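You operate a simulated robot arm through the tools that you are given. There is no shell and no other tool. Be economical: measure what you need, move in short steps, check, and stop when the job is done.

You run a simulated two-armed robot. Do the job below in one go: nothing can be reset, and whatever is moved stays where it is left.

TASK
Take the block marked forty and put it on the green paper round with lime tab. Open the drawer marked spacers, take the block marked fifty from the inside of drawer marked spacers and leave it on the small plain paper round with green tab, then shut the spacers. Push the drawer marked leads shut. Take the yellow pad with blue band on the top of table with pink edge and put it away on the top of the steel bench with blue legs. Put the orange plug with square grip on the deck of the green trolley. Close the drawer marked plain waste. Open the door marked sweepings, take the thick card with teal grip from the upper shelf of cabinet marked sweepings and put it on the top of the steel bench with blue legs and shut the sweepings again. Do these in any order. Set down upright: block marked fifty, orange plug with square grip.

It is judged by the outcome, as a careful person would: the job done as asked, and still so three seconds after it is handed in. It fails if anything else is knocked over, pushed out of place, dropped, spilled or broken.

THE ROBOT
Two 7-joint arms with two-finger parallel grippers on one trunk, on a base that drives. Base frame: it is fixed to the floor where the robot stands at the start and does not move with it; the origin is under the middle of the robot, x ahead of it, y to its left, z up. Lengths are in mm, angles in degrees, forces in N, time in s.
The left shoulder is at the start at [30, 101, 1246], the right one opposite. Places, roughly: block marked fifty [500, -750, 750]; block marked forty [500, 0, 750]; deck of the green trolley [-2800, -5600, 500]; door marked sweepings [-5100, -5900, 400]; drawer marked leads [400, -900, 500]; drawer marked plain waste [-5000, -5500, 500]; drawer marked spacers [500, -900, 700]; green paper round with lime tab [-4250, 500, 750]; orange plug with square grip (5x5x5 cm) [-5200, -5100, 800]; small plain paper round with green (15x15x3 cm) [-1900, 600, 500]; thick card with teal grip (7x6x5 cm) [-5200, -5900, 400]; top of the steel bench with blue legs [-5100, -3400, 800]; yellow pad with blue band (9x6x4 cm) [-5200, -5000, 800]. Payload 2.4 kg a hand.
The TCP of each hand is the grasp point between the finger pads, 24 mm short of the fingertips. In the tool frame z runs along the fingers and y along their closing line. The gripper opens to 68 mm. The fingers are 17 mm wide and 10 mm thick; the gripper's body (40 by 70 mm) begins 41 mm behind the TCP.
Orientation is told as [roll, pitch, yaw] about the base's x, y, z axes, in that order, counted from this pose: with the fingers straight down and closing along the base's y, the tool's x points along the base's -x, its y along +y and its z along -z.

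THE INTERFACE
- The arms move only by the tool drive_tool. It takes "left_series", "right_series" or both (then of equal length, played together; a hand with none holds still); each is a list that holds one entry, the list of rows, each a list of 7 numbers: the shift along the base's x, y, z in units of 40 mm (1.0 is 40 mm), then the turn, a rotation vector about the base's x, y, z in units of 4 degrees (1.0 is 4 degrees), then the gripper command, from -1 (fully open) to 1 (shut), values between in proportion. In form: [[[tx, ty, tz, ax, ay, az, gripper], ...]]. A call has 1 to 12 rows; each row shifts and turns the commanded pose from where the row before left it. A call with a number of a shift or a turn outside -1 to 1 is refused whole. A row lasts 0.2 s, in which the tool goes at most 50 mm and 8.6 degrees; a call with a longer step from one row to the next is refused whole, and so is a gripper value outside its range. Where a pose cannot be reached the arm comes as near as it can. A force on the tool above 40 N (or 10 N above the force at the start of the call, whichever is more), or a blocked arm, ends the call early, and 0.2 s more pass. The fingers move at their own pace (about 72 mm/s each) and stop on an object; they squeeze with about 41 N. The grip force told is the motor's: it shows also when the fingers shut on nothing. Time passes only in rows, and 0.2 s behind the last, so rows that do not move let the fingers close. The reply holds the time, the measured pose of the TCP, the force on the tool along the base axes, the opening and the grip force, in the units named above and with some noise, with the torque about the TCP (base axes, N m) and any sound that the robot's microphone picked up.
- Cameras (640 x 400 px; columns grow to the right, rows downward): "scene" is now at [66.3, -41, 1368.6]; the picture's right is [-0.59, -0.81, 0.00], its down [-0.69, 0.50, -0.52] and it looks along [0.42, -0.31, -0.85] (base axes); focal length 274 px, centre (320, 200). "left" rides on the left gripper at [84, -11, -75] in its tool frame; the picture's right is [0.13, 0.99, 0.00], its down [-0.60, 0.08, -0.79] and it looks along [-0.79, 0.10, 0.61] (tool axes); focal length 251 px, centre (320, 200). "right" rides on the right gripper at [84, 11, -75] in its tool frame; the picture's right is [-0.13, 0.99, 0.00], its down [-0.60, -0.08, -0.79] and it looks along [-0.79, -0.10, 0.61] (tool axes); focal length 251 px, centre (320, 200). There is no depth. A picture from a camera that has moved, and an enlarged one, comes with that camera's place and axes in the base frame and with its lens. The place of the scene camera against the robot may be out by one fixed shift of up to 18 mm in any direction.
- snapshot(camera): a new picture of that camera. No time passes.
- raise_lower(by): slides the trunk up (or, below 0, down) by that many mm; the arms and the scene camera ride with it, the base frame stays. It gives what a move gives, with no picture.
- steer(legs): drives the robot by 1 to 6 legs, each [ahead, left, turn to the left] in mm, mm and degrees, along the robot's own axes; the way and the turn of a leg run together, so that a leg with both is an arc; at most 1500 mm and 180 degrees a leg. The arms and the cameras ride along, it lands a little off, and it stops where it bumps. It gives what a move gives.
- pan_tilt(pan, tilt): turns the head with the scene camera to pan (to the left, within 86 degrees either way) and tilt (down, from -29 to 69), counted from straight ahead of the robot. It gives what a move gives.
- inspect(camera, box): a new picture of the part [left, top, right, bottom] of that camera's present view, enlarged. No time passes.
- sign_off(): hands the job in; it is judged then, once.

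Work in short steps. Places have to be worked out from the pictures, the camera data and where the tool is seen: move nearer, look again, correct. Check each grasp and each placing, and mend what went wrong. You have 483 turns and 238 pictures in all, those below and enlarged ones among them. Open the grippers and draw the arms clear of the work before you hand the job in, unless the task says otherwise; then end with one line.

The tools are called as a command line: name --argument value ..., lists and objects as JSON in quotes. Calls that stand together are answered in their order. drive_tool: Moves the arms, as the interface text tells. Its arguments: {"type":"object","properties":{"left_series":{"type":"array","items":{"type":"array","items":{"type":"array","items":{"type":"number"}}}},"right_series":{"type":"array","items":{"type":"array","items":{"type":"array","items":{"type":"number"}}}}},"required":[]} The other tools are called the same way: raise_lower (by) slides the trunk up or down; steer (legs) drives the base; pan_tilt (pan, tilt) turns the head that bears the scene camera; snapshot (camera) takes a picture; inspect (camera, box) takes an enlarged picture of a part of a camera's view; sign_off () hands the job in.

At the start:

```text
clock: 0.0
left_eef_pos: [225.8, -7.2, 1101.3]
left_orientation: [0.0, 0.0, 0.0]
left_force: [0.6, -0.8, -0.5]
left_torque: [-0.01, 0.0, -0.01]
left_grip_width: 68.0
left_grip_force: 0.0
right_eef_pos: [190.8, -264.6, 1039.2]
right_orientation: [0.0, -0.1, 0.1]
right_force: [-0.5, -0.3, -1.0]
right_torque: [-0.02, 0.0, 0.02]
right_grip_width: 67.8
right_grip_force: 0.0
trunk travel left (down, up): [-460.0, 390.0]
robot x, y, heading: [2.3, -0.4, 0.3]
head pan, tilt: [-36.3, 58.5]
```

scene: 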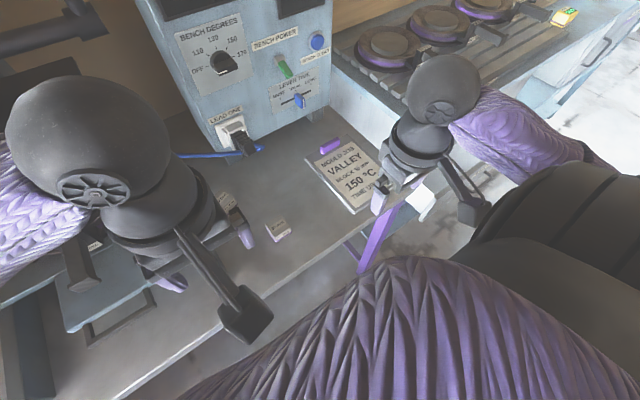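
right: 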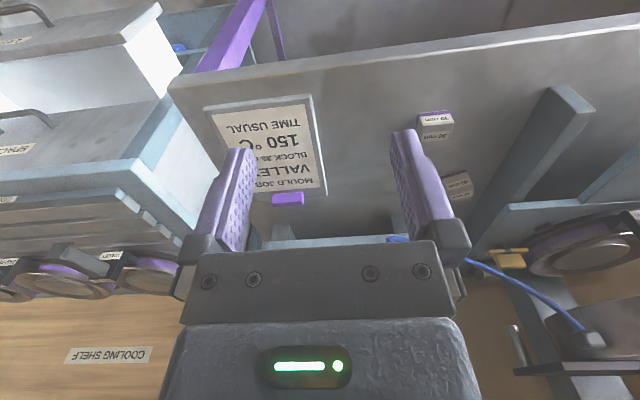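
left: 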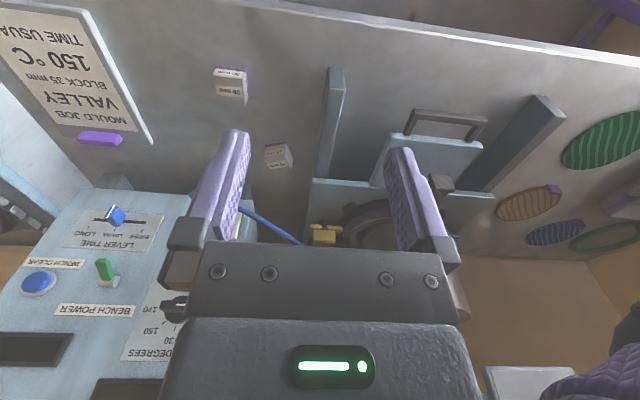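

I'll start by looking round at the bench in front with the scene camera.

pan_tilt --pan 0 --tilt 45

snapshot --camera "scene"

pan_tilt --pan -60 --tilt 40

snapshot --camera "scene"

```text
clock: 1.0
left_eef_pos: [226.5, -7.5, 1102.6]
left_orientation: [0.0, -0.1, 0.0]
left_force: [-0.1, 0.5, 0.3]
left_torque: [0.02, -0.01, 0.01]
left_grip_width: 68.2
left_grip_force: 0.0
right_eef_pos: [190.1, -265.9, 1038.8]
right_orientation: [0.0, -0.1, 0.0]
right_force: [0.4, -0.1, -0.6]
right_torque: [0.0, -0.02, 0.0]
right_grip_width: 68.1
right_grip_force: 0.0
trunk travel left (down, up): [-460.0, 390.0]
robot x, y, heading: [1.2, -2.0, -0.0]
head pan, tilt: [0.0, 45.0]
```

```text
234 pictures are left
camera scene: at [92.5, -0.6, 1386.2], right [0.0, -1.0, 0.0], down [-0.71, 0.0, -0.71], along [0.71, 0.0, -0.71], focal length 274 px, centre (320, 200)
```

scene: 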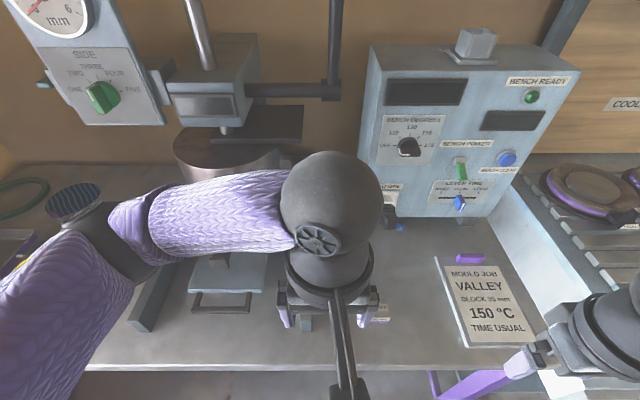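

```text
clock: 2.3
left_eef_pos: [225.6, -6.0, 1100.9]
left_orientation: [0.0, 0.0, 0.0]
left_force: [-0.4, -0.1, -0.2]
left_torque: [0.0, -0.01, 0.0]
left_grip_width: 67.8
left_grip_force: 0.1
right_eef_pos: [189.2, -264.7, 1040.3]
right_orientation: [0.0, 0.0, 0.0]
right_force: [-0.2, 0.5, 0.1]
right_torque: [-0.04, 0.01, -0.02]
right_grip_width: 67.9
right_grip_force: 0.0
trunk travel left (down, up): [-460.0, 390.0]
robot x, y, heading: [-1.1, 1.6, -0.0]
head pan, tilt: [-60.0, 40.0]
```

```text
233 pictures are left
camera scene: at [53.7, -74.1, 1393.5], right [-0.87, -0.5, 0.0], down [-0.32, 0.56, -0.77], along [0.38, -0.66, -0.64], focal length 274 px, centre (320, 200)
```

scene: 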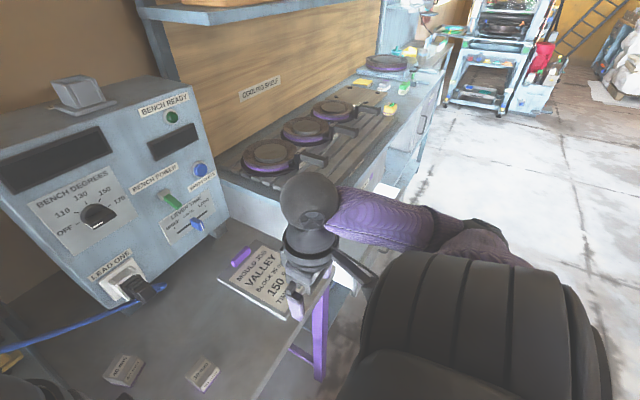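

Two small blocks are on the bench; I'll read their marks with the left wrist camera.

inspect --camera "left" --box '[200, 50, 310, 180]'

inspect --camera "right" --box '[390, 90, 500, 210]'

inspect --camera "scene" --box '[80, 330, 240, 400]'

```text
3.08 times, centred on (255, 115) of left
camera zoom: at [141.5, -17.9, 1176.7], right [-0.13, 0.99, 0.0], down [0.6, 0.08, 0.79], along [0.79, 0.1, -0.61], focal length 774 px, centre (520, 462)
```

zoom: 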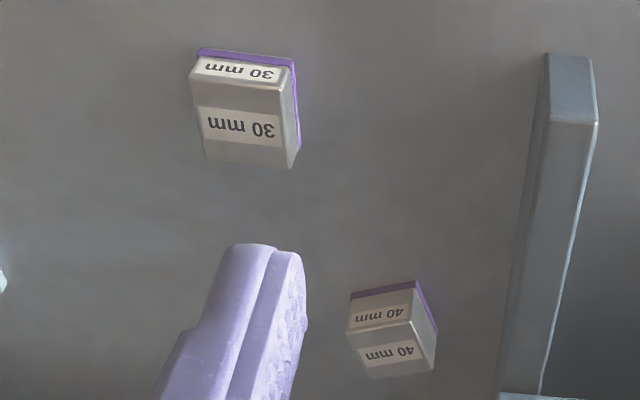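

```text
3.33 times, centred on (445, 150) of right
camera zoom: at [104.6, -253.6, 1113.7], right [0.13, 0.99, 0.0], down [0.6, -0.08, 0.79], along [0.79, -0.1, -0.61], focal length 838 px, centre (-97, 367)
```

zoom: 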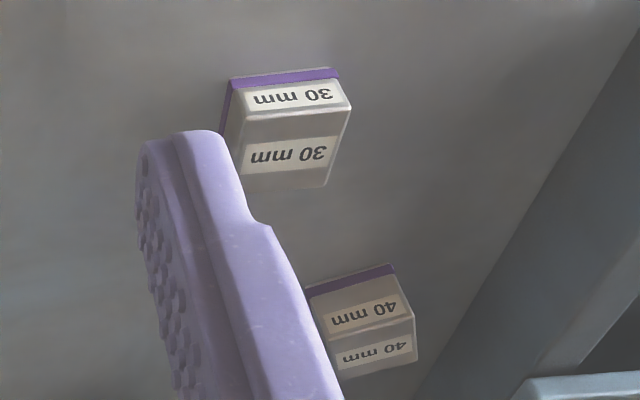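

```text
4.00 times, centred on (160, 365) of scene
camera zoom: at [53.7, -74.1, 1393.5], right [-0.87, -0.5, 0.0], down [-0.32, 0.56, -0.77], along [0.38, -0.66, -0.64], focal length 1094 px, centre (960, -460)
```

zoom: 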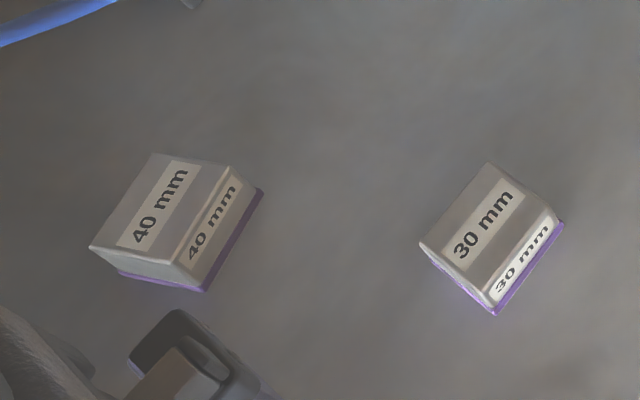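

Triangulating the wrist views gives block forty's top centre at about [478, -51, 838], turned by about 20°. I'll test how far the left arm reaches by moving it ahead above the block.

drive_tool --left_series '[[[0.9, -0.15, -0.3, 0, 0, 0.7, -1], [0.9, -0.15, -0.3, 0, 0, 0.7, -1], [0.9, -0.15, -0.3, 0, 0, 0.7, -1], [0.9, -0.15, -0.3, 0, 0, 0.7, -1], [0.9, -0.15, -0.3, 0, 0, 0.7, -1], [0.9, -0.15, -0.3, 0, 0, 0.7, -1], [0.8, -0.15, -0.3, 0, 0, 0.7, -1]]]'

```text
clock: 3.9
left_eef_pos: [437.9, -36.2, 1018.3]
left_orientation: [0.0, 0.1, 19.4]
left_force: [0.2, 0.6, -0.3]
left_torque: [-0.02, -0.02, -0.03]
left_grip_width: 67.9
left_grip_force: 0.1
left hand out of reach, approached as far as the arm can: row 7
right_eef_pos: [190.2, -264.3, 1040.3]
right_orientation: [0.0, 0.0, 0.1]
right_force: [-0.5, -0.3, -0.1]
right_torque: [-0.03, -0.01, -0.02]
right_grip_width: 68.1
right_grip_force: 0.1
trunk travel left (down, up): [-460.0, 390.0]
robot x, y, heading: [0.9, 1.6, 0.2]
head pan, tilt: [-60.0, 40.0]
```

The reach ends at 438 mm ahead at this height, so I'll lower the trunk while lifting the right hand clear, then see the front edge.

drive_tool --right_series '[[[0, 0, 0.8, 0, 0, 0, -1], [0, 0, 0.8, 0, 0, 0, -1], [0, 0, 0.8, 0, 0, 0, -1]]]'

raise_lower --by -120

pan_tilt --pan 0 --tilt 60

snapshot --camera "scene"

snapshot --camera "left"

```text
clock: 4.7
left_eef_pos: [437.8, -36.0, 1018.7]
left_orientation: [0.1, 0.1, 19.5]
left_force: [0.1, 0.3, -0.9]
left_torque: [0.02, 0.0, 0.0]
left_grip_width: 68.0
left_grip_force: 0.0
right_eef_pos: [195.3, -268.7, 1134.6]
right_orientation: [0.0, 0.1, 0.1]
right_force: [0.1, 0.0, -0.3]
right_torque: [0.04, -0.03, -0.02]
right_grip_width: 67.9
right_grip_force: 0.1
right hand out of reach, approached as far as the arm can: row 1
trunk travel left (down, up): [-460.0, 390.0]
robot x, y, heading: [-0.9, 2.8, 0.0]
head pan, tilt: [-60.0, 40.0]
```

```text
clock: 6.2
left_eef_pos: [439.5, -36.7, 901.9]
left_orientation: [0.1, -0.1, 19.7]
left_force: [0.4, -0.1, -0.2]
left_torque: [-0.01, -0.01, -0.01]
left_grip_width: 67.9
left_grip_force: 0.1
right_eef_pos: [194.0, -266.8, 1015.2]
right_orientation: [0.1, 0.1, 0.2]
right_force: [-0.6, -0.1, 0.8]
right_torque: [-0.01, -0.03, 0.01]
right_grip_width: 68.0
right_grip_force: 0.0
trunk travel left (down, up): [-340.0, 510.0]
robot x, y, heading: [0.5, -0.7, 0.1]
head pan, tilt: [-60.0, 40.0]
```

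```text
clock: 7.5
left_eef_pos: [440.0, -37.4, 900.5]
left_orientation: [0.0, -0.1, 19.7]
left_force: [-0.2, -0.3, 0.8]
left_torque: [0.03, -0.01, -0.02]
left_grip_width: 68.2
left_grip_force: 0.1
right_eef_pos: [194.1, -268.1, 1015.3]
right_orientation: [0.0, 0.0, 0.2]
right_force: [-0.8, 0.4, -0.1]
right_torque: [0.01, 0.01, 0.01]
right_grip_width: 68.0
right_grip_force: 0.0
trunk travel left (down, up): [-340.0, 510.0]
robot x, y, heading: [0.1, -2.1, -0.3]
head pan, tilt: [0.0, 60.0]
```

```text
229 pictures are left
camera scene: at [94.8, -0.6, 1245.9], right [0.0, -1.0, 0.0], down [-0.87, 0.0, -0.5], along [0.5, 0.0, -0.87], focal length 274 px, centre (320, 200)
```

scene: 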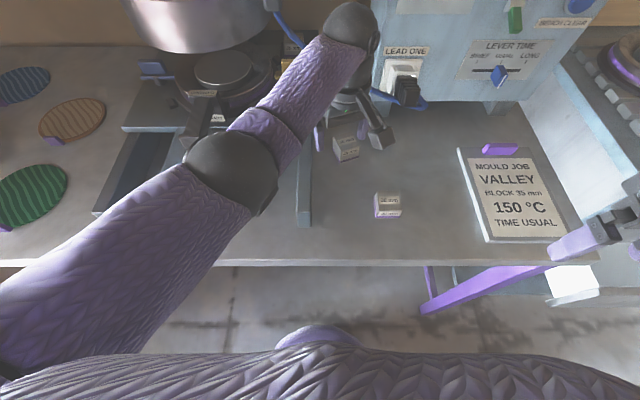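

```text
228 pictures are left
camera left: at [364.1, -75.4, 976.0], right [-0.45, 0.89, 0.0], down [0.54, 0.28, 0.79], along [0.71, 0.36, -0.61], focal length 251 px, centre (320, 200)
```

left: 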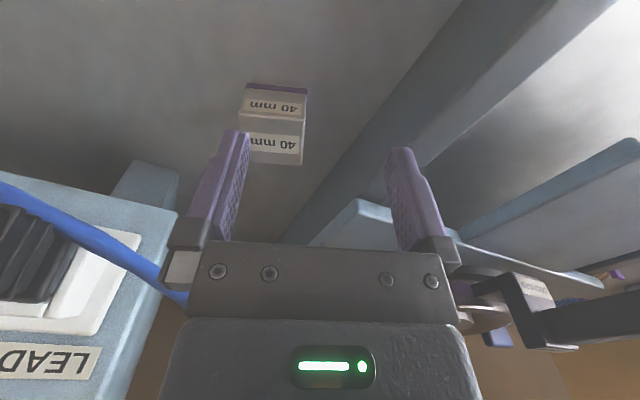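

Block at about [481, -51], table at about 799, block 39 mm high. I drive ahead 100 mm (the base seems to clear the bench's overhang) to get reach.

steer --legs '[[100, 0, 0]]'

drive_tool --left_series '[[[-0.5, -0.2, 0, 0, 0, 0, -1], [-0.5, -0.15, 0, 0, 0, 0, -1]]]'

snapshot --camera "left"

```text
clock: 8.7
left_eef_pos: [540.9, -38.2, 901.2]
left_orientation: [0.0, 0.2, 19.6]
left_force: [-0.3, 0.2, -1.4]
left_torque: [-0.01, 0.02, -0.02]
left_grip_width: 68.1
left_grip_force: 0.1
right_eef_pos: [295.7, -267.5, 1016.5]
right_orientation: [-0.1, 0.1, 0.0]
right_force: [-0.5, -0.4, -0.2]
right_torque: [-0.02, -0.01, -0.01]
right_grip_width: 68.1
right_grip_force: 0.1
trunk travel left (down, up): [-340.0, 510.0]
robot x, y, heading: [100.6, 4.2, -0.2]
head pan, tilt: [0.0, 60.0]
```

```text
clock: 9.3
left_eef_pos: [497.8, -52.5, 902.0]
left_orientation: [0.1, 0.0, 19.6]
left_force: [0.1, 0.7, -0.4]
left_torque: [-0.05, -0.01, 0.03]
left_grip_width: 68.3
left_grip_force: 0.0
right_eef_pos: [294.3, -268.1, 1015.0]
right_orientation: [-0.1, 0.1, 0.0]
right_force: [-0.1, 0.1, 0.3]
right_torque: [-0.03, -0.04, 0.01]
right_grip_width: 67.9
right_grip_force: 0.0
trunk travel left (down, up): [-340.0, 510.0]
robot x, y, heading: [101.2, -2.7, -0.1]
head pan, tilt: [0.0, 60.0]
```

```text
227 pictures are left
camera left: at [423.8, -90.2, 976.7], right [-0.45, 0.89, 0.0], down [0.54, 0.28, 0.79], along [0.71, 0.36, -0.61], focal length 251 px, centre (320, 200)
```

left: 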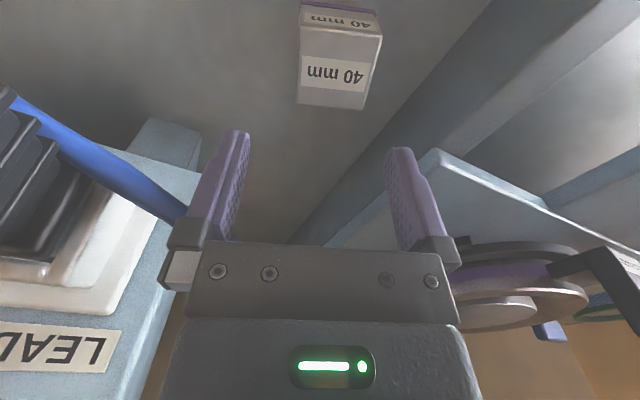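

The block's top centre now works out at [478, -54]. I go back 19 mm and down 77 mm, then close.

drive_tool --left_series '[[[-0.48, 0, -0.4, 0, 0, 0, -1], [0, 0, -0.5, 0, 0, 0, -1], [0, 0, -0.5, 0, 0, 0, -1], [0, 0, -0.5, 0, 0, 0, -1]]]'

snapshot --camera "left"

```text
clock: 10.3
left_eef_pos: [481.2, -52.1, 826.3]
left_orientation: [0.1, 0.1, 19.4]
left_force: [-0.4, -0.3, 0.3]
left_torque: [-0.02, -0.02, 0.0]
left_grip_width: 67.9
left_grip_force: 0.0
right_eef_pos: [295.6, -267.7, 1015.4]
right_orientation: [0.0, 0.0, -0.1]
right_force: [0.2, -0.8, 0.2]
right_torque: [0.01, 0.0, 0.01]
right_grip_width: 67.9
right_grip_force: 0.1
trunk travel left (down, up): [-340.0, 510.0]
robot x, y, heading: [99.4, 1.1, 0.1]
head pan, tilt: [0.0, 60.0]
```

```text
226 pictures are left
camera left: at [405.3, -90.5, 900.6], right [-0.45, 0.89, 0.0], down [0.54, 0.28, 0.79], along [0.71, 0.36, -0.61], focal length 251 px, centre (320, 200)
```

left: 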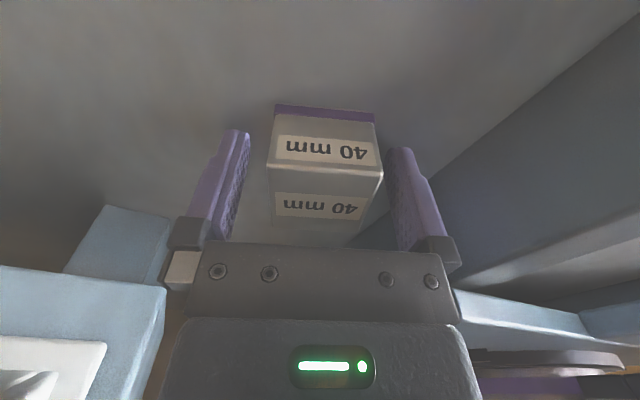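

The block sits between the fingers; I close and lift.

drive_tool --left_series '[[[0, 0, 0, 0, 0, 0, 1], [0, 0, 0, 0, 0, 0, 1], [0, 0, 0, 0, 0, 0, 1], [0, 0, 0.5, 0, 0, 0, 1], [0, 0, 0.9, 0, 0, 0, 1], [0, 0, 0.9, 0, 0, 0, 1]]]'

snapshot --camera "left"

```text
clock: 11.7
left_eef_pos: [481.1, -50.9, 917.2]
left_orientation: [0.0, 0.0, 19.6]
left_force: [-0.2, -0.6, -1.6]
left_torque: [0.02, -0.01, -0.03]
left_grip_width: 41.7
left_grip_force: 40.6
right_eef_pos: [295.1, -269.4, 1016.4]
right_orientation: [0.1, 0.0, 0.0]
right_force: [-0.1, 0.0, -0.4]
right_torque: [0.05, 0.02, 0.01]
right_grip_width: 67.8
right_grip_force: 0.0
trunk travel left (down, up): [-340.0, 510.0]
robot x, y, heading: [99.4, 2.9, -0.4]
head pan, tilt: [0.0, 60.0]
```

```text
225 pictures are left
camera left: at [405.1, -90.2, 992.2], right [-0.45, 0.89, 0.0], down [0.54, 0.27, 0.79], along [0.71, 0.36, -0.61], focal length 251 px, centre (320, 200)
```

left: 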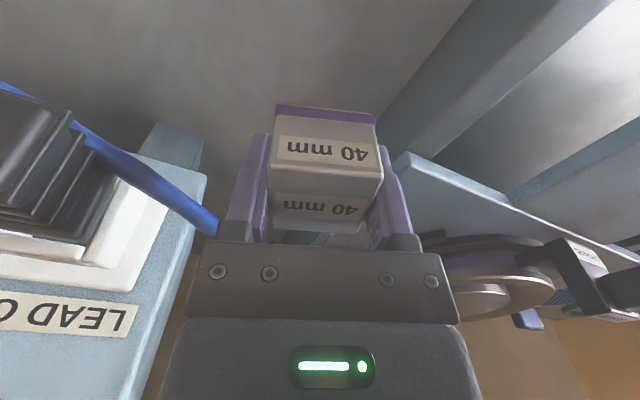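

Forty is held. I pull the left hand in, back off and look at the drawers on the right.

drive_tool --left_series '[[[-0.9, 0.2, 0.5, 0, 0, -0.7, 1], [-0.9, 0.2, 0.5, 0, 0, -0.7, 1], [-0.9, 0.2, 0.3, 0, 0, -0.7, 1], [-0.9, 0.2, 0, 0, 0, -0.7, 1], [-0.9, 0.2, 0, 0, 0, -0.7, 1]]]'

steer --legs '[[-450, 0, 0], [0, -500, 0]]'

pan_tilt --pan -15 --tilt 42

snapshot --camera "scene"

```text
clock: 12.9
left_eef_pos: [296.8, -12.0, 969.2]
left_orientation: [0.1, 0.1, 5.6]
left_force: [-1.0, 0.2, -2.8]
left_torque: [-0.02, 0.0, -0.01]
left_grip_width: 41.9
left_grip_force: 40.8
right_eef_pos: [296.1, -268.4, 1015.1]
right_orientation: [0.0, 0.1, 0.0]
right_force: [-0.5, -0.5, 0.9]
right_torque: [-0.01, 0.03, 0.01]
right_grip_width: 67.7
right_grip_force: 0.1
trunk travel left (down, up): [-340.0, 510.0]
robot x, y, heading: [103.0, 0.3, -0.2]
head pan, tilt: [0.0, 60.0]
```

```text
clock: 18.1
left_eef_pos: [-162.5, -502.5, 969.2]
left_orientation: [0.0, 0.0, 5.4]
left_force: [-0.3, -0.2, -2.7]
left_torque: [0.0, -0.01, 0.04]
left_grip_width: 41.6
left_grip_force: 41.6
right_eef_pos: [-163.1, -757.6, 1016.3]
right_orientation: [0.0, 0.2, 0.0]
right_force: [-0.9, -0.7, 0.6]
right_torque: [-0.02, 0.02, -0.02]
right_grip_width: 67.8
right_grip_force: 0.1
trunk travel left (down, up): [-340.0, 510.0]
robot x, y, heading: [-359.6, -493.6, -0.1]
head pan, tilt: [0.0, 60.0]
```

```text
clock: 18.9
left_eef_pos: [-162.5, -502.8, 969.9]
left_orientation: [0.1, 0.0, 5.4]
left_force: [-0.2, 0.8, -1.9]
left_torque: [0.03, 0.03, -0.02]
left_grip_width: 41.6
left_grip_force: 41.1
right_eef_pos: [-163.8, -757.9, 1013.8]
right_orientation: [0.1, 0.1, 0.0]
right_force: [0.1, -0.9, 0.3]
right_torque: [-0.03, 0.03, 0.02]
right_grip_width: 67.9
right_grip_force: 0.1
trunk travel left (down, up): [-340.0, 510.0]
robot x, y, heading: [-362.5, -491.0, -0.3]
head pan, tilt: [-15.0, 42.0]
```

```text
224 pictures are left
camera scene: at [-249.5, -512.1, 1269.6], right [-0.26, -0.97, 0.0], down [-0.65, 0.17, -0.74], along [0.72, -0.19, -0.67], focal length 274 px, centre (320, 200)
```

scene: 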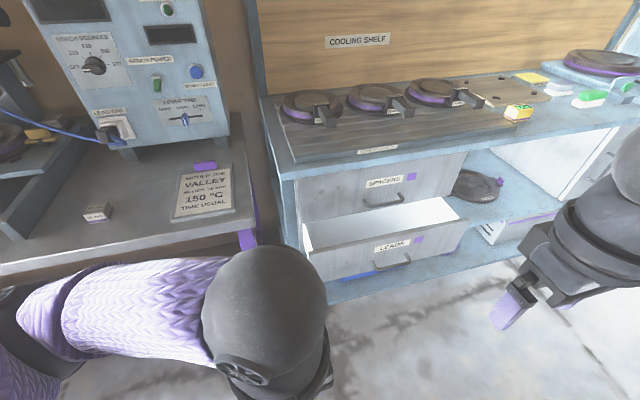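

Leads is the open lower drawer, spacers the shut upper one. I move right to triangulate their handles.

steer --legs '[[0, -300, 0]]'

snapshot --camera "scene"

snapshot --camera "right"

```text
clock: 21.0
left_eef_pos: [-163.1, -812.6, 969.0]
left_orientation: [0.0, 0.0, 5.5]
left_force: [0.3, 0.2, -2.6]
left_torque: [-0.02, 0.01, -0.02]
left_grip_width: 41.7
left_grip_force: 41.3
right_eef_pos: [-165.0, -1067.5, 1015.2]
right_orientation: [0.0, 0.0, 0.1]
right_force: [-0.3, -0.7, 0.5]
right_torque: [0.0, 0.0, 0.0]
right_grip_width: 67.8
right_grip_force: 0.2
trunk travel left (down, up): [-340.0, 510.0]
robot x, y, heading: [-361.9, -797.6, -0.2]
head pan, tilt: [-15.0, 42.0]
```

```text
223 pictures are left
camera scene: at [-249.7, -821.7, 1269.7], right [-0.26, -0.97, 0.0], down [-0.65, 0.17, -0.74], along [0.72, -0.19, -0.67], focal length 274 px, centre (320, 200)
```

scene: 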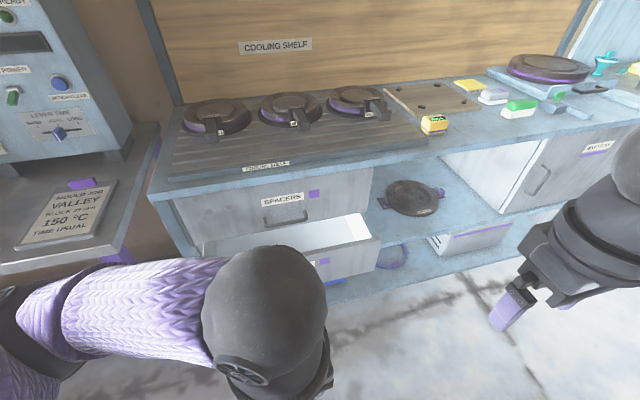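

```text
222 pictures are left
camera right: at [-249.2, -1056.0, 1089.7], right [0.13, 0.99, 0.0], down [0.61, -0.08, 0.79], along [0.79, -0.1, -0.61], focal length 251 px, centre (320, 200)
```

right: 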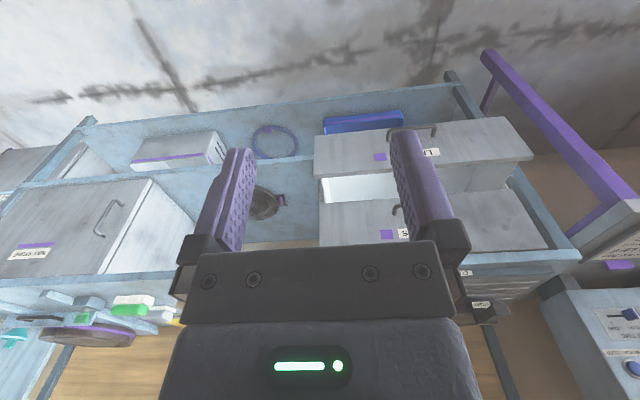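

Handles: spacers ≈ [316, -865, 694], leads ≈ [188, -865, 544] (open ~130 mm). I look closely at the handle shape.

inspect --camera "scene" --box '[230, 170, 390, 290]'

inspect --camera "right" --box '[300, 90, 460, 260]'

```text
3.33 times, centred on (310, 230) of scene
camera zoom: at [-249.7, -821.7, 1269.7], right [-0.26, -0.97, 0.0], down [-0.65, 0.17, -0.74], along [0.72, -0.19, -0.67], focal length 912 px, centre (353, 100)
```

zoom: 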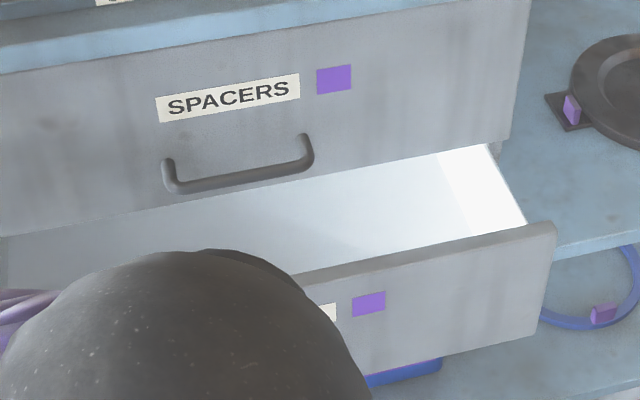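

```text
2.35 times, centred on (380, 175) of right
camera zoom: at [-249.2, -1056.0, 1089.7], right [0.13, 0.99, 0.0], down [0.61, -0.08, 0.79], along [0.79, -0.1, -0.61], focal length 592 px, centre (179, 259)
```

zoom: 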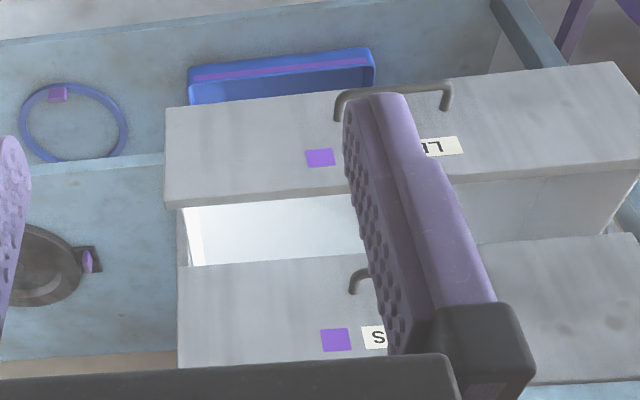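

I'll lower the trunk, line the right hand up with the drawers and tilt its tool forward so it can push the leads drawer without touching the spacers handle.

raise_lower --by -300

steer --legs '[[0, 195, 0]]'

drive_tool --right_series '[[[0.3, 0, 0, 0, -1, 0, 1], [0.3, 0, 0, 0, -1, 0, 1], [0.3, 0, 0, 0, -1, 0, 1], [0.3, 0, 0, 0, -1, 0, 1], [0.3, 0, 0, 0, -1, 0, 1], [0.3, 0, 0, 0, -1, 0, 1], [0.3, 0, 0, 0, -1, 0, 1], [0.3, 0, 0, 0, -1, 0, 1], [0, 0, 0, 0, -1, 0, 1], [0, 0, 0, 0, -1, 0, 1], [0, 0, 0, 0, -1, 0, 1], [0, 0, 0, 0, -1, 0, 1]]]'

```text
clock: 22.4
left_eef_pos: [-159.3, -811.5, 862.9]
left_orientation: [0.4, -0.1, 6.0]
left_force: [9.7, 1.4, -8.4]
left_torque: [-0.03, 0.15, -0.01]
left_grip_width: 41.5
left_grip_force: 41.5
right_eef_pos: [-154.8, -1067.4, 901.5]
right_orientation: [0.1, 3.6, 0.2]
right_force: [0.6, -0.8, 0.4]
right_torque: [0.01, -0.03, 0.0]
right_grip_width: 68.1
right_grip_force: 0.1
trunk travel left (down, up): [-235.0, 615.0]
robot x, y, heading: [-354.5, -797.3, -0.0]
head pan, tilt: [-15.0, 42.0]
stopped: the force on the tool passed its limit at 57 N (the readings are from after the stop); the commanded pose is now the measured one
```

```text
clock: 23.9
left_eef_pos: [-159.9, -618.3, 863.2]
left_orientation: [0.3, 0.1, 5.7]
left_force: [24.9, -0.4, -5.4]
left_torque: [0.08, 1.66, 0.46]
left_grip_width: 41.8
left_grip_force: 41.0
right_eef_pos: [-154.7, -875.6, 901.0]
right_orientation: [0.2, 3.6, 0.0]
right_force: [-0.9, -0.2, -0.2]
right_torque: [-0.02, 0.01, 0.02]
right_grip_width: 68.0
right_grip_force: 0.1
trunk travel left (down, up): [-235.0, 615.0]
robot x, y, heading: [-355.4, -604.6, -0.2]
head pan, tilt: [-15.0, 42.0]
```

```text
clock: 26.5
left_eef_pos: [-158.6, -619.3, 863.7]
left_orientation: [0.4, 0.2, 5.9]
left_force: [18.2, 0.3, -5.0]
left_torque: [0.08, 1.22, 0.41]
left_grip_width: 41.8
left_grip_force: 41.4
right_eef_pos: [-37.0, -894.9, 903.9]
right_orientation: [0.1, -44.5, 0.1]
right_force: [0.7, -0.7, -0.8]
right_torque: [0.01, 0.0, 0.0]
right_grip_width: 0.2
right_grip_force: 22.8
right hand out of reach, approached as far as the arm can: row 9, 10, 11, 12
trunk travel left (down, up): [-235.0, 615.0]
robot x, y, heading: [-358.5, -606.2, -0.3]
head pan, tilt: [-15.0, 42.0]
```

Something pressed on the left hand while lowering (force along +x: its rear is touching the robot's own body). I move the left hand ahead and look.

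drive_tool --left_series '[[[0.5, 0, 0, 0, 0, 0, 1], [0.8, 0, 0, 0, 0, 0, 1], [0.8, 0, 0, 0, 0, 0, 1]]]'

pan_tilt --pan 0 --tilt 62

snapshot --camera "scene"

snapshot --camera "left"

```text
clock: 27.3
left_eef_pos: [-75.2, -617.3, 863.7]
left_orientation: [0.2, 0.2, 5.7]
left_force: [0.2, -0.6, -2.3]
left_torque: [0.0, 0.01, 0.0]
left_grip_width: 41.7
left_grip_force: 41.5
right_eef_pos: [-35.7, -893.5, 903.0]
right_orientation: [0.2, -44.4, 0.0]
right_force: [0.0, -0.2, 0.2]
right_torque: [0.0, -0.01, 0.0]
right_grip_width: 0.2
right_grip_force: 23.4
trunk travel left (down, up): [-235.0, 615.0]
robot x, y, heading: [-354.8, -606.4, -0.1]
head pan, tilt: [-15.0, 42.0]
```

```text
clock: 28.1
left_eef_pos: [-77.6, -617.5, 865.3]
left_orientation: [0.3, 0.0, 5.9]
left_force: [-0.3, 0.4, -2.4]
left_torque: [0.03, 0.02, -0.02]
left_grip_width: 41.9
left_grip_force: 40.7
right_eef_pos: [-36.6, -894.5, 904.0]
right_orientation: [0.2, -44.5, 0.1]
right_force: [0.1, 0.1, -0.1]
right_torque: [0.05, -0.02, -0.02]
right_grip_width: 0.0
right_grip_force: 23.4
trunk travel left (down, up): [-235.0, 615.0]
robot x, y, heading: [-361.0, -604.6, -0.1]
head pan, tilt: [0.0, 62.0]
```

```text
219 pictures are left
camera scene: at [-243.7, -608.1, 1137.3], right [0.0, -1.0, 0.0], down [-0.88, 0.0, -0.47], along [0.47, 0.0, -0.88], focal length 274 px, centre (320, 200)
```

scene: 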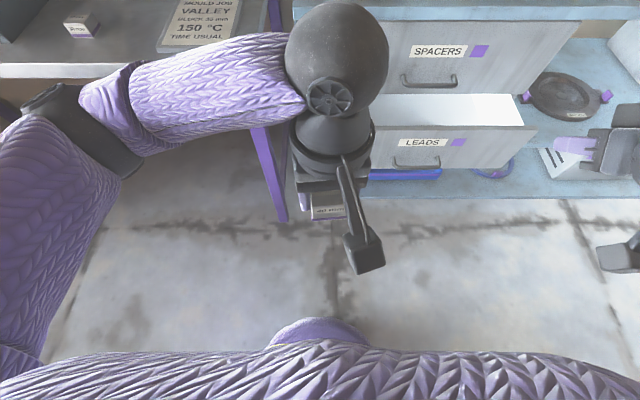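

```text
218 pictures are left
camera left: at [-159.1, -636.7, 940.0], right [-0.23, 0.97, 0.0], down [0.59, 0.14, 0.79], along [0.77, 0.18, -0.61], focal length 251 px, centre (320, 200)
```

left: 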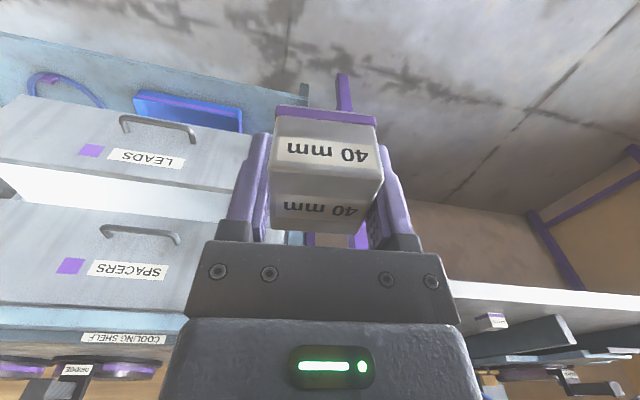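

The left hand is clear of the robot's chest now. I lower the trunk another 200 mm.

raise_lower --by -200

drive_tool --right_series '[[[0.2, 0.3, -0.9, 0, 0, 0, 1], [0.2, 0.3, -0.9, 0, 0, 0, 1], [0.2, 0.3, -0.9, 0, 0, 0, 1], [0.2, 0, -0.9, 0, 0, 0, 1]]]'

snapshot --camera "scene"

snapshot --camera "right"

```text
clock: 30.3
left_eef_pos: [-74.9, -619.9, 663.1]
left_orientation: [0.3, 0.1, 5.8]
left_force: [0.3, -0.3, -1.6]
left_torque: [-0.01, 0.0, -0.01]
left_grip_width: 42.0
left_grip_force: 40.8
right_eef_pos: [-17.5, -895.2, 653.1]
right_orientation: [0.2, -33.5, 0.1]
right_force: [0.2, -0.3, -0.1]
right_torque: [0.0, -0.03, 0.01]
right_grip_width: 0.0
right_grip_force: 23.2
trunk travel left (down, up): [-35.0, 815.0]
robot x, y, heading: [-360.2, -607.6, -0.2]
head pan, tilt: [0.0, 62.0]
```

```text
clock: 31.3
left_eef_pos: [-75.3, -619.5, 663.8]
left_orientation: [0.3, 0.2, 5.9]
left_force: [0.6, 0.4, -1.3]
left_torque: [-0.03, -0.03, -0.01]
left_grip_width: 41.7
left_grip_force: 40.8
right_eef_pos: [16.1, -860.5, 508.6]
right_orientation: [0.1, -33.5, 0.0]
right_force: [0.0, 0.0, 0.1]
right_torque: [0.0, 0.02, -0.02]
right_grip_width: 0.0
right_grip_force: 23.4
trunk travel left (down, up): [-35.0, 815.0]
robot x, y, heading: [-361.4, -606.1, -0.1]
head pan, tilt: [0.0, 62.0]
```

```text
217 pictures are left
camera scene: at [-181.4, -608.1, 930.9], right [0.0, -1.0, 0.0], down [-0.88, 0.0, -0.47], along [0.47, 0.0, -0.88], focal length 274 px, centre (320, 200)
```

scene: 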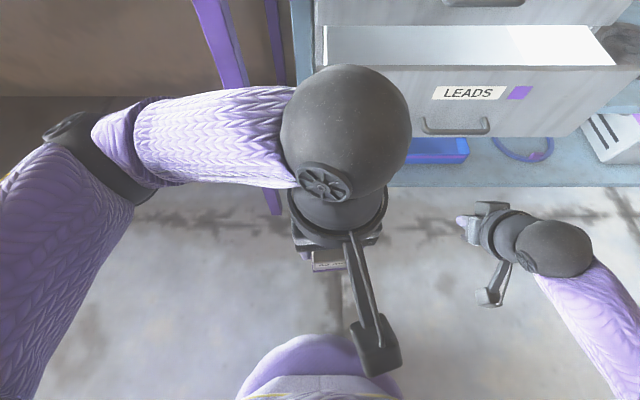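

```text
216 pictures are left
camera right: at [-97.5, -848.9, 523.4], right [0.11, 0.99, 0.07], down [0.07, -0.08, 0.99], along [0.99, -0.1, -0.07], focal length 251 px, centre (320, 200)
```

right: 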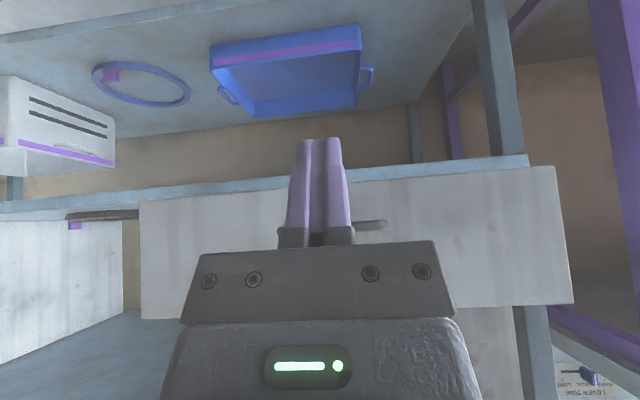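

The leads handle agrees at [188, -864, 541]. I raise the right fingertips to handle height and drive ahead 130 mm.

drive_tool --right_series '[[[0, 0, 0.8, 0, 0, 0, 1]]]'

steer --legs '[[130, 0, 0]]'

snapshot --camera "scene"

snapshot --camera "right"

```text
clock: 31.7
left_eef_pos: [-75.5, -618.4, 663.4]
left_orientation: [0.3, 0.0, 5.9]
left_force: [0.2, -0.3, -2.9]
left_torque: [-0.02, 0.0, 0.01]
left_grip_width: 41.8
left_grip_force: 41.2
right_eef_pos: [12.4, -858.9, 540.8]
right_orientation: [0.2, -33.6, 0.0]
right_force: [0.7, -0.2, -0.1]
right_torque: [0.01, -0.01, 0.01]
right_grip_width: 0.0
right_grip_force: 22.9
trunk travel left (down, up): [-35.0, 815.0]
robot x, y, heading: [-362.2, -609.0, -0.0]
head pan, tilt: [0.0, 62.0]
```

```text
clock: 33.0
left_eef_pos: [52.5, -620.6, 662.8]
left_orientation: [0.3, 0.1, 5.8]
left_force: [-0.1, -0.5, -2.1]
left_torque: [0.02, -0.01, -0.02]
left_grip_width: 41.5
left_grip_force: 41.2
right_eef_pos: [142.2, -859.2, 540.9]
right_orientation: [0.3, -33.5, 0.0]
right_force: [0.7, -0.2, 0.1]
right_torque: [0.0, 0.0, 0.02]
right_grip_width: 0.0
right_grip_force: 23.8
trunk travel left (down, up): [-35.0, 815.0]
robot x, y, heading: [-232.1, -604.2, -0.4]
head pan, tilt: [0.0, 62.0]
```

```text
215 pictures are left
camera scene: at [-53.0, -608.4, 931.0], right [0.0, -1.0, 0.0], down [-0.88, 0.0, -0.47], along [0.47, 0.0, -0.88], focal length 274 px, centre (320, 200)
```

scene: 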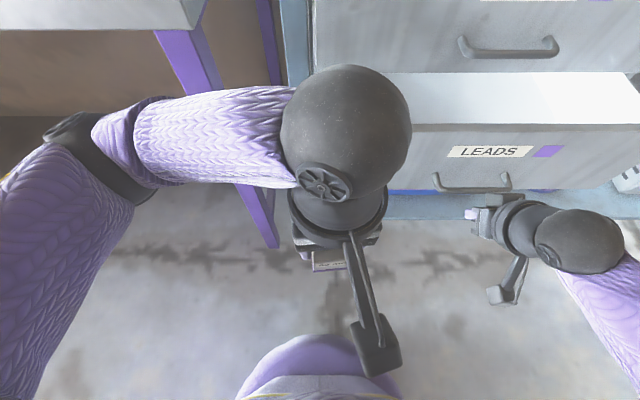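

```text
214 pictures are left
camera right: at [28.3, -848.4, 555.3], right [0.11, 0.99, 0.07], down [0.07, -0.08, 0.99], along [0.99, -0.1, -0.07], focal length 251 px, centre (320, 200)
```

right: 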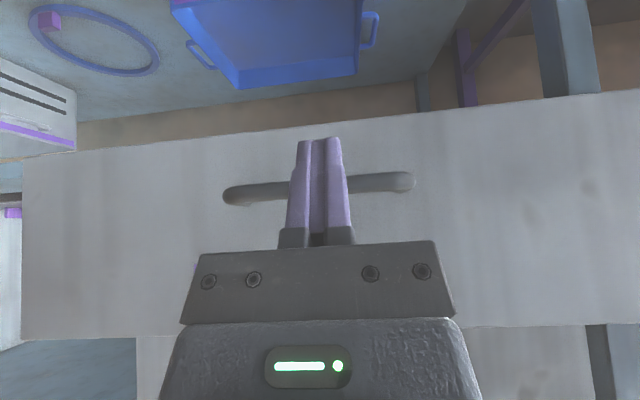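

The fingers are in front of the leads handle. I push ahead with the arm.

drive_tool --right_series '[[[0.5, 0, 0, 0, 0, 0, 1], [0.5, 0, 0, 0, 0, 0, 1], [0.5, 0, 0, 0, 0, 0, 1], [0.5, 0, 0, 0, 0, 0, 1], [0.5, 0, 0, 0, 0, 0, 1], [0.5, 0, 0, 0, 0, 0, 1]]]'

snapshot --camera "scene"

```text
clock: 34.4
left_eef_pos: [52.5, -620.4, 663.5]
left_orientation: [0.3, 0.1, 5.8]
left_force: [0.5, 0.0, -2.8]
left_torque: [-0.02, 0.02, 0.06]
left_grip_width: 41.6
left_grip_force: 41.2
right_eef_pos: [262.4, -859.4, 538.0]
right_orientation: [0.2, -33.5, 0.0]
right_force: [0.2, -0.3, -0.2]
right_torque: [0.01, -0.02, 0.03]
right_grip_width: 0.1
right_grip_force: 24.0
trunk travel left (down, up): [-35.0, 815.0]
robot x, y, heading: [-229.2, -607.9, -0.3]
head pan, tilt: [0.0, 62.0]
```

```text
213 pictures are left
camera scene: at [-53.0, -608.4, 931.0], right [0.0, -1.0, 0.0], down [-0.88, 0.0, -0.47], along [0.47, 0.0, -0.88], focal length 274 px, centre (320, 200)
```

scene: 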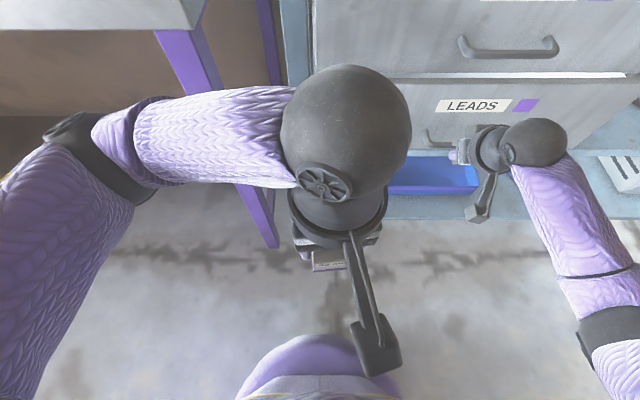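

Nearly shut; I push on until it resists.

drive_tool --right_series '[[[0.4, 0, 0, 0, 0, 0, 1], [0.4, 0, 0, 0, 0, 0, 1], [0.4, 0, 0, 0, 0, 0, 1]]]'

snapshot --camera "scene"

```text
clock: 35.1
left_eef_pos: [52.4, -620.4, 663.0]
left_orientation: [0.3, 0.2, 5.7]
left_force: [1.3, -1.2, -2.3]
left_torque: [0.02, -0.01, -0.02]
left_grip_width: 41.9
left_grip_force: 41.1
right_eef_pos: [291.7, -861.8, 533.1]
right_orientation: [0.1, -32.0, -0.1]
right_force: [-2.9, 1.1, -1.6]
right_torque: [-0.01, 0.01, 0.01]
right_grip_width: 0.2
right_grip_force: 23.9
trunk travel left (down, up): [-35.0, 815.0]
robot x, y, heading: [-229.4, -608.6, -0.2]
head pan, tilt: [0.0, 62.0]
stopped in row 3 (right hand): the force on the tool passed its limit at 60 N (the readings are from after the stop); the commanded pose is now the measured one
```

```text
212 pictures are left
camera scene: at [-53.7, -608.8, 930.9], right [0.0, -1.0, 0.0], down [-0.88, 0.0, -0.47], along [0.47, 0.0, -0.88], focal length 274 px, centre (320, 200)
```

scene: 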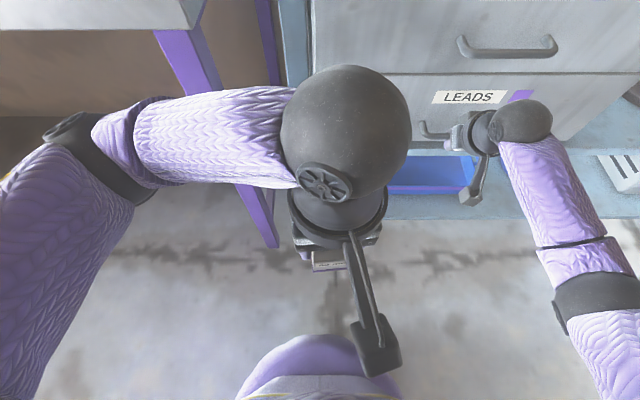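

Leads is flush and shut. Now I back off and turn the right tool to point straight ahead with fingers closing vertically, for the spacers handle.

steer --legs '[[-250, 0, 0]]'

drive_tool --right_series '[[[0, 0, 0.4, 0, -1, 0, 1], [0, 0, 0.4, 0, -1, 0, 1], [0, 0, 0.4, 0, -1, 0, 1], [0, 0, 0.4, 0, -1, 0, 1], [0, 0, 0.4, 0, -1, 0, 1], [0, 0, 0.4, 0, -1, 0, -1], [0, 0, 0.4, 0, -1, 0, -1], [0, 0, 0.4, 0, -1, 0, -1], [0, 0, 0.4, 0, -1, 0, -1], [0, 0, 0.4, 0, -1, 0, -1], [0, 0, 0, 0, -1, 0, -1], [0, 0, 0, 0, -1, 0, -1]]]'

drive_tool --right_series '[[[0, 0, 0, -1, -0.2, 0, -1], [0, 0, 0, -1, -0.2, 0, -1], [0, 0, 0, -1, -0.2, 0, -1], [0, 0, 0, -1, -0.2, 0, -1], [0, 0, 0, -1, -0.2, 0, -1], [0, 0, 0, -1, -0.2, 0, -1], [0, 0, 0, -1, -0.2, 0, -1], [0, 0, 0, -1, -0.2, 0, -1], [0, 0, 0, -1, -0.2, 0, -1], [0, 0, 0, -1, -0.2, 0, -1], [0, 0, 0, -1, 0, 0, -1], [0, 0, 0, -1, 0, 0, -1]]]'

```text
clock: 36.9
left_eef_pos: [-199.7, -619.1, 663.4]
left_orientation: [0.4, 0.1, 6.1]
left_force: [0.4, 0.0, -2.2]
left_torque: [-0.02, 0.0, -0.01]
left_grip_width: 41.7
left_grip_force: 41.3
right_eef_pos: [41.4, -857.4, 533.3]
right_orientation: [0.1, -32.2, 0.4]
right_force: [0.1, 0.0, 0.7]
right_torque: [-0.01, 0.01, 0.0]
right_grip_width: 0.0
right_grip_force: 23.1
trunk travel left (down, up): [-35.0, 815.0]
robot x, y, heading: [-483.6, -604.4, 0.0]
head pan, tilt: [0.0, 62.0]
```

```text
clock: 39.5
left_eef_pos: [-199.8, -617.9, 663.0]
left_orientation: [0.3, 0.1, 6.1]
left_force: [0.6, -0.8, -2.5]
left_torque: [0.03, 0.0, 0.01]
left_grip_width: 41.8
left_grip_force: 40.8
right_eef_pos: [40.7, -857.9, 693.2]
right_orientation: [-1.2, -80.2, 1.5]
right_force: [-0.1, 0.5, 0.4]
right_torque: [0.01, -0.01, 0.03]
right_grip_width: 68.1
right_grip_force: 0.0
trunk travel left (down, up): [-35.0, 815.0]
robot x, y, heading: [-484.4, -607.3, 0.3]
head pan, tilt: [0.0, 62.0]
```

```text
clock: 42.1
left_eef_pos: [-200.6, -618.7, 663.1]
left_orientation: [0.3, 0.1, 6.0]
left_force: [-0.2, -1.1, -1.7]
left_torque: [0.0, -0.02, -0.01]
left_grip_width: 41.6
left_grip_force: 41.3
right_eef_pos: [40.5, -857.1, 694.2]
right_orientation: [-90.3, -41.9, 86.7]
right_force: [0.8, 0.4, -0.3]
right_torque: [-0.03, -0.02, 0.02]
right_grip_width: 68.0
right_grip_force: 0.2
trunk travel left (down, up): [-35.0, 815.0]
robot x, y, heading: [-480.9, -607.0, -0.0]
head pan, tilt: [0.0, 62.0]
```

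The turn works so far; I finish it and look.

drive_tool --right_series '[[[0, 0, 0, -1, 0, 0, -1], [0, 0, 0, -1, 0, 0, -1], [0, 0, 0, -1, 0, 0, -1], [0, 0, 0, -1, 0, 0, -1], [0, 0, 0, -1, 0, 0, -1], [0, 0, 0, -1, 0, 0, -1], [0, 0, 0, -1, 0, 0, -1], [0, 0, 0, -1, 0, 0, -1], [0, 0, 0, -1, 0, 0, -1], [0, 0, 0, -1, 0, 0, -1], [0, 0, 0, -0.4, 0, 0, -1]]]'

snapshot --camera "right"

pan_tilt --pan -35 --tilt 35

snapshot --camera "scene"

```text
clock: 44.5
left_eef_pos: [-201.2, -618.4, 663.1]
left_orientation: [0.3, 0.1, 6.0]
left_force: [1.1, 0.0, -2.2]
left_torque: [0.0, -0.02, -0.04]
left_grip_width: 41.8
left_grip_force: 40.7
right_eef_pos: [41.7, -858.5, 692.9]
right_orientation: [-92.4, -0.3, 87.6]
right_force: [-0.5, -0.6, 0.3]
right_torque: [-0.02, 0.02, -0.04]
right_grip_width: 67.9
right_grip_force: 0.1
trunk travel left (down, up): [-35.0, 815.0]
robot x, y, heading: [-481.7, -608.5, 0.1]
head pan, tilt: [0.0, 62.0]
```

```text
211 pictures are left
camera right: at [-38.2, -938.1, 677.4], right [0.05, 0.13, -0.99], down [-0.77, 0.64, 0.05], along [0.64, 0.76, 0.13], focal length 251 px, centre (320, 200)
```

right: 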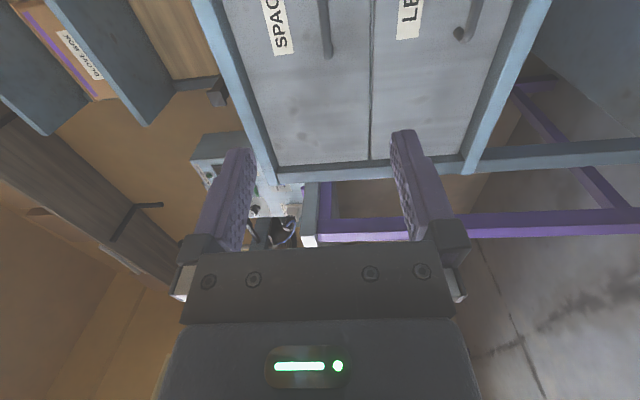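

```text
clock: 45.5
left_eef_pos: [-200.2, -618.4, 663.1]
left_orientation: [0.3, 0.2, 6.0]
left_force: [-0.8, -0.9, -2.0]
left_torque: [0.0, 0.03, 0.04]
left_grip_width: 41.6
left_grip_force: 41.3
right_eef_pos: [40.7, -857.8, 692.6]
right_orientation: [-92.3, -0.4, 87.6]
right_force: [-0.3, 0.1, 0.5]
right_torque: [0.03, 0.0, 0.02]
right_grip_width: 68.0
right_grip_force: 0.1
trunk travel left (down, up): [-35.0, 815.0]
robot x, y, heading: [-485.8, -608.0, 0.2]
head pan, tilt: [-35.0, 35.0]
```

```text
210 pictures are left
camera scene: at [-298.2, -657.8, 967.4], right [-0.57, -0.82, 0.0], down [-0.47, 0.33, -0.82], along [0.67, -0.47, -0.57], focal length 274 px, centre (320, 200)
```

scene: 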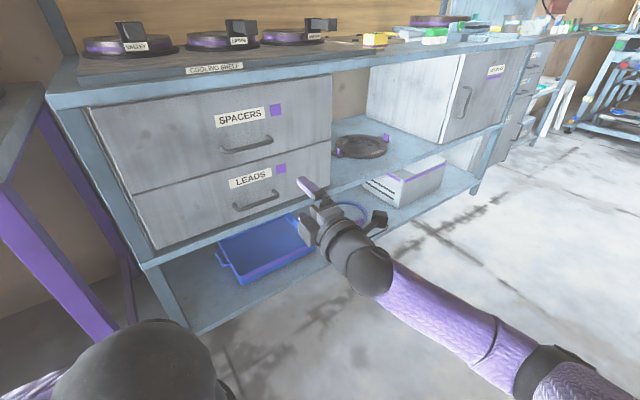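

Both fronts are flush. I drive ahead 215 mm and check alignment with the handle.

steer --legs '[[215, 0, 0]]'

snapshot --camera "right"

snapshot --camera "scene"

```text
clock: 47.2
left_eef_pos: [18.0, -616.3, 664.4]
left_orientation: [0.2, 0.1, 6.3]
left_force: [0.6, 0.3, -1.6]
left_torque: [-0.02, -0.02, -0.04]
left_grip_width: 41.4
left_grip_force: 40.4
right_eef_pos: [261.5, -854.1, 693.2]
right_orientation: [-92.4, -0.4, 87.8]
right_force: [0.7, 0.2, -0.3]
right_torque: [0.02, -0.01, -0.01]
right_grip_width: 67.8
right_grip_force: 0.1
trunk travel left (down, up): [-35.0, 815.0]
robot x, y, heading: [-263.6, -604.9, 0.3]
head pan, tilt: [-35.0, 35.0]
```

```text
209 pictures are left
camera right: at [182.4, -935.3, 677.3], right [0.05, 0.13, -0.99], down [-0.77, 0.63, 0.05], along [0.63, 0.76, 0.13], focal length 251 px, centre (320, 200)
```

right: 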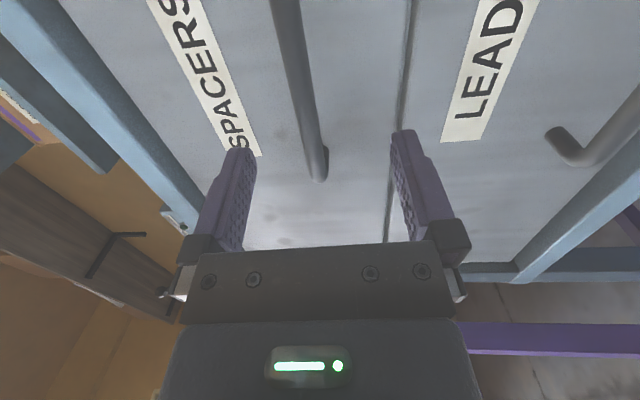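

```text
208 pictures are left
camera scene: at [-78.9, -656.2, 967.5], right [-0.57, -0.82, 0.0], down [-0.47, 0.33, -0.82], along [0.67, -0.47, -0.57], focal length 274 px, centre (320, 200)
```

scene: 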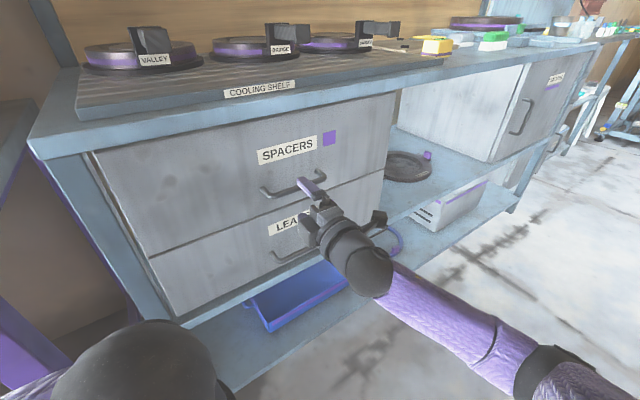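

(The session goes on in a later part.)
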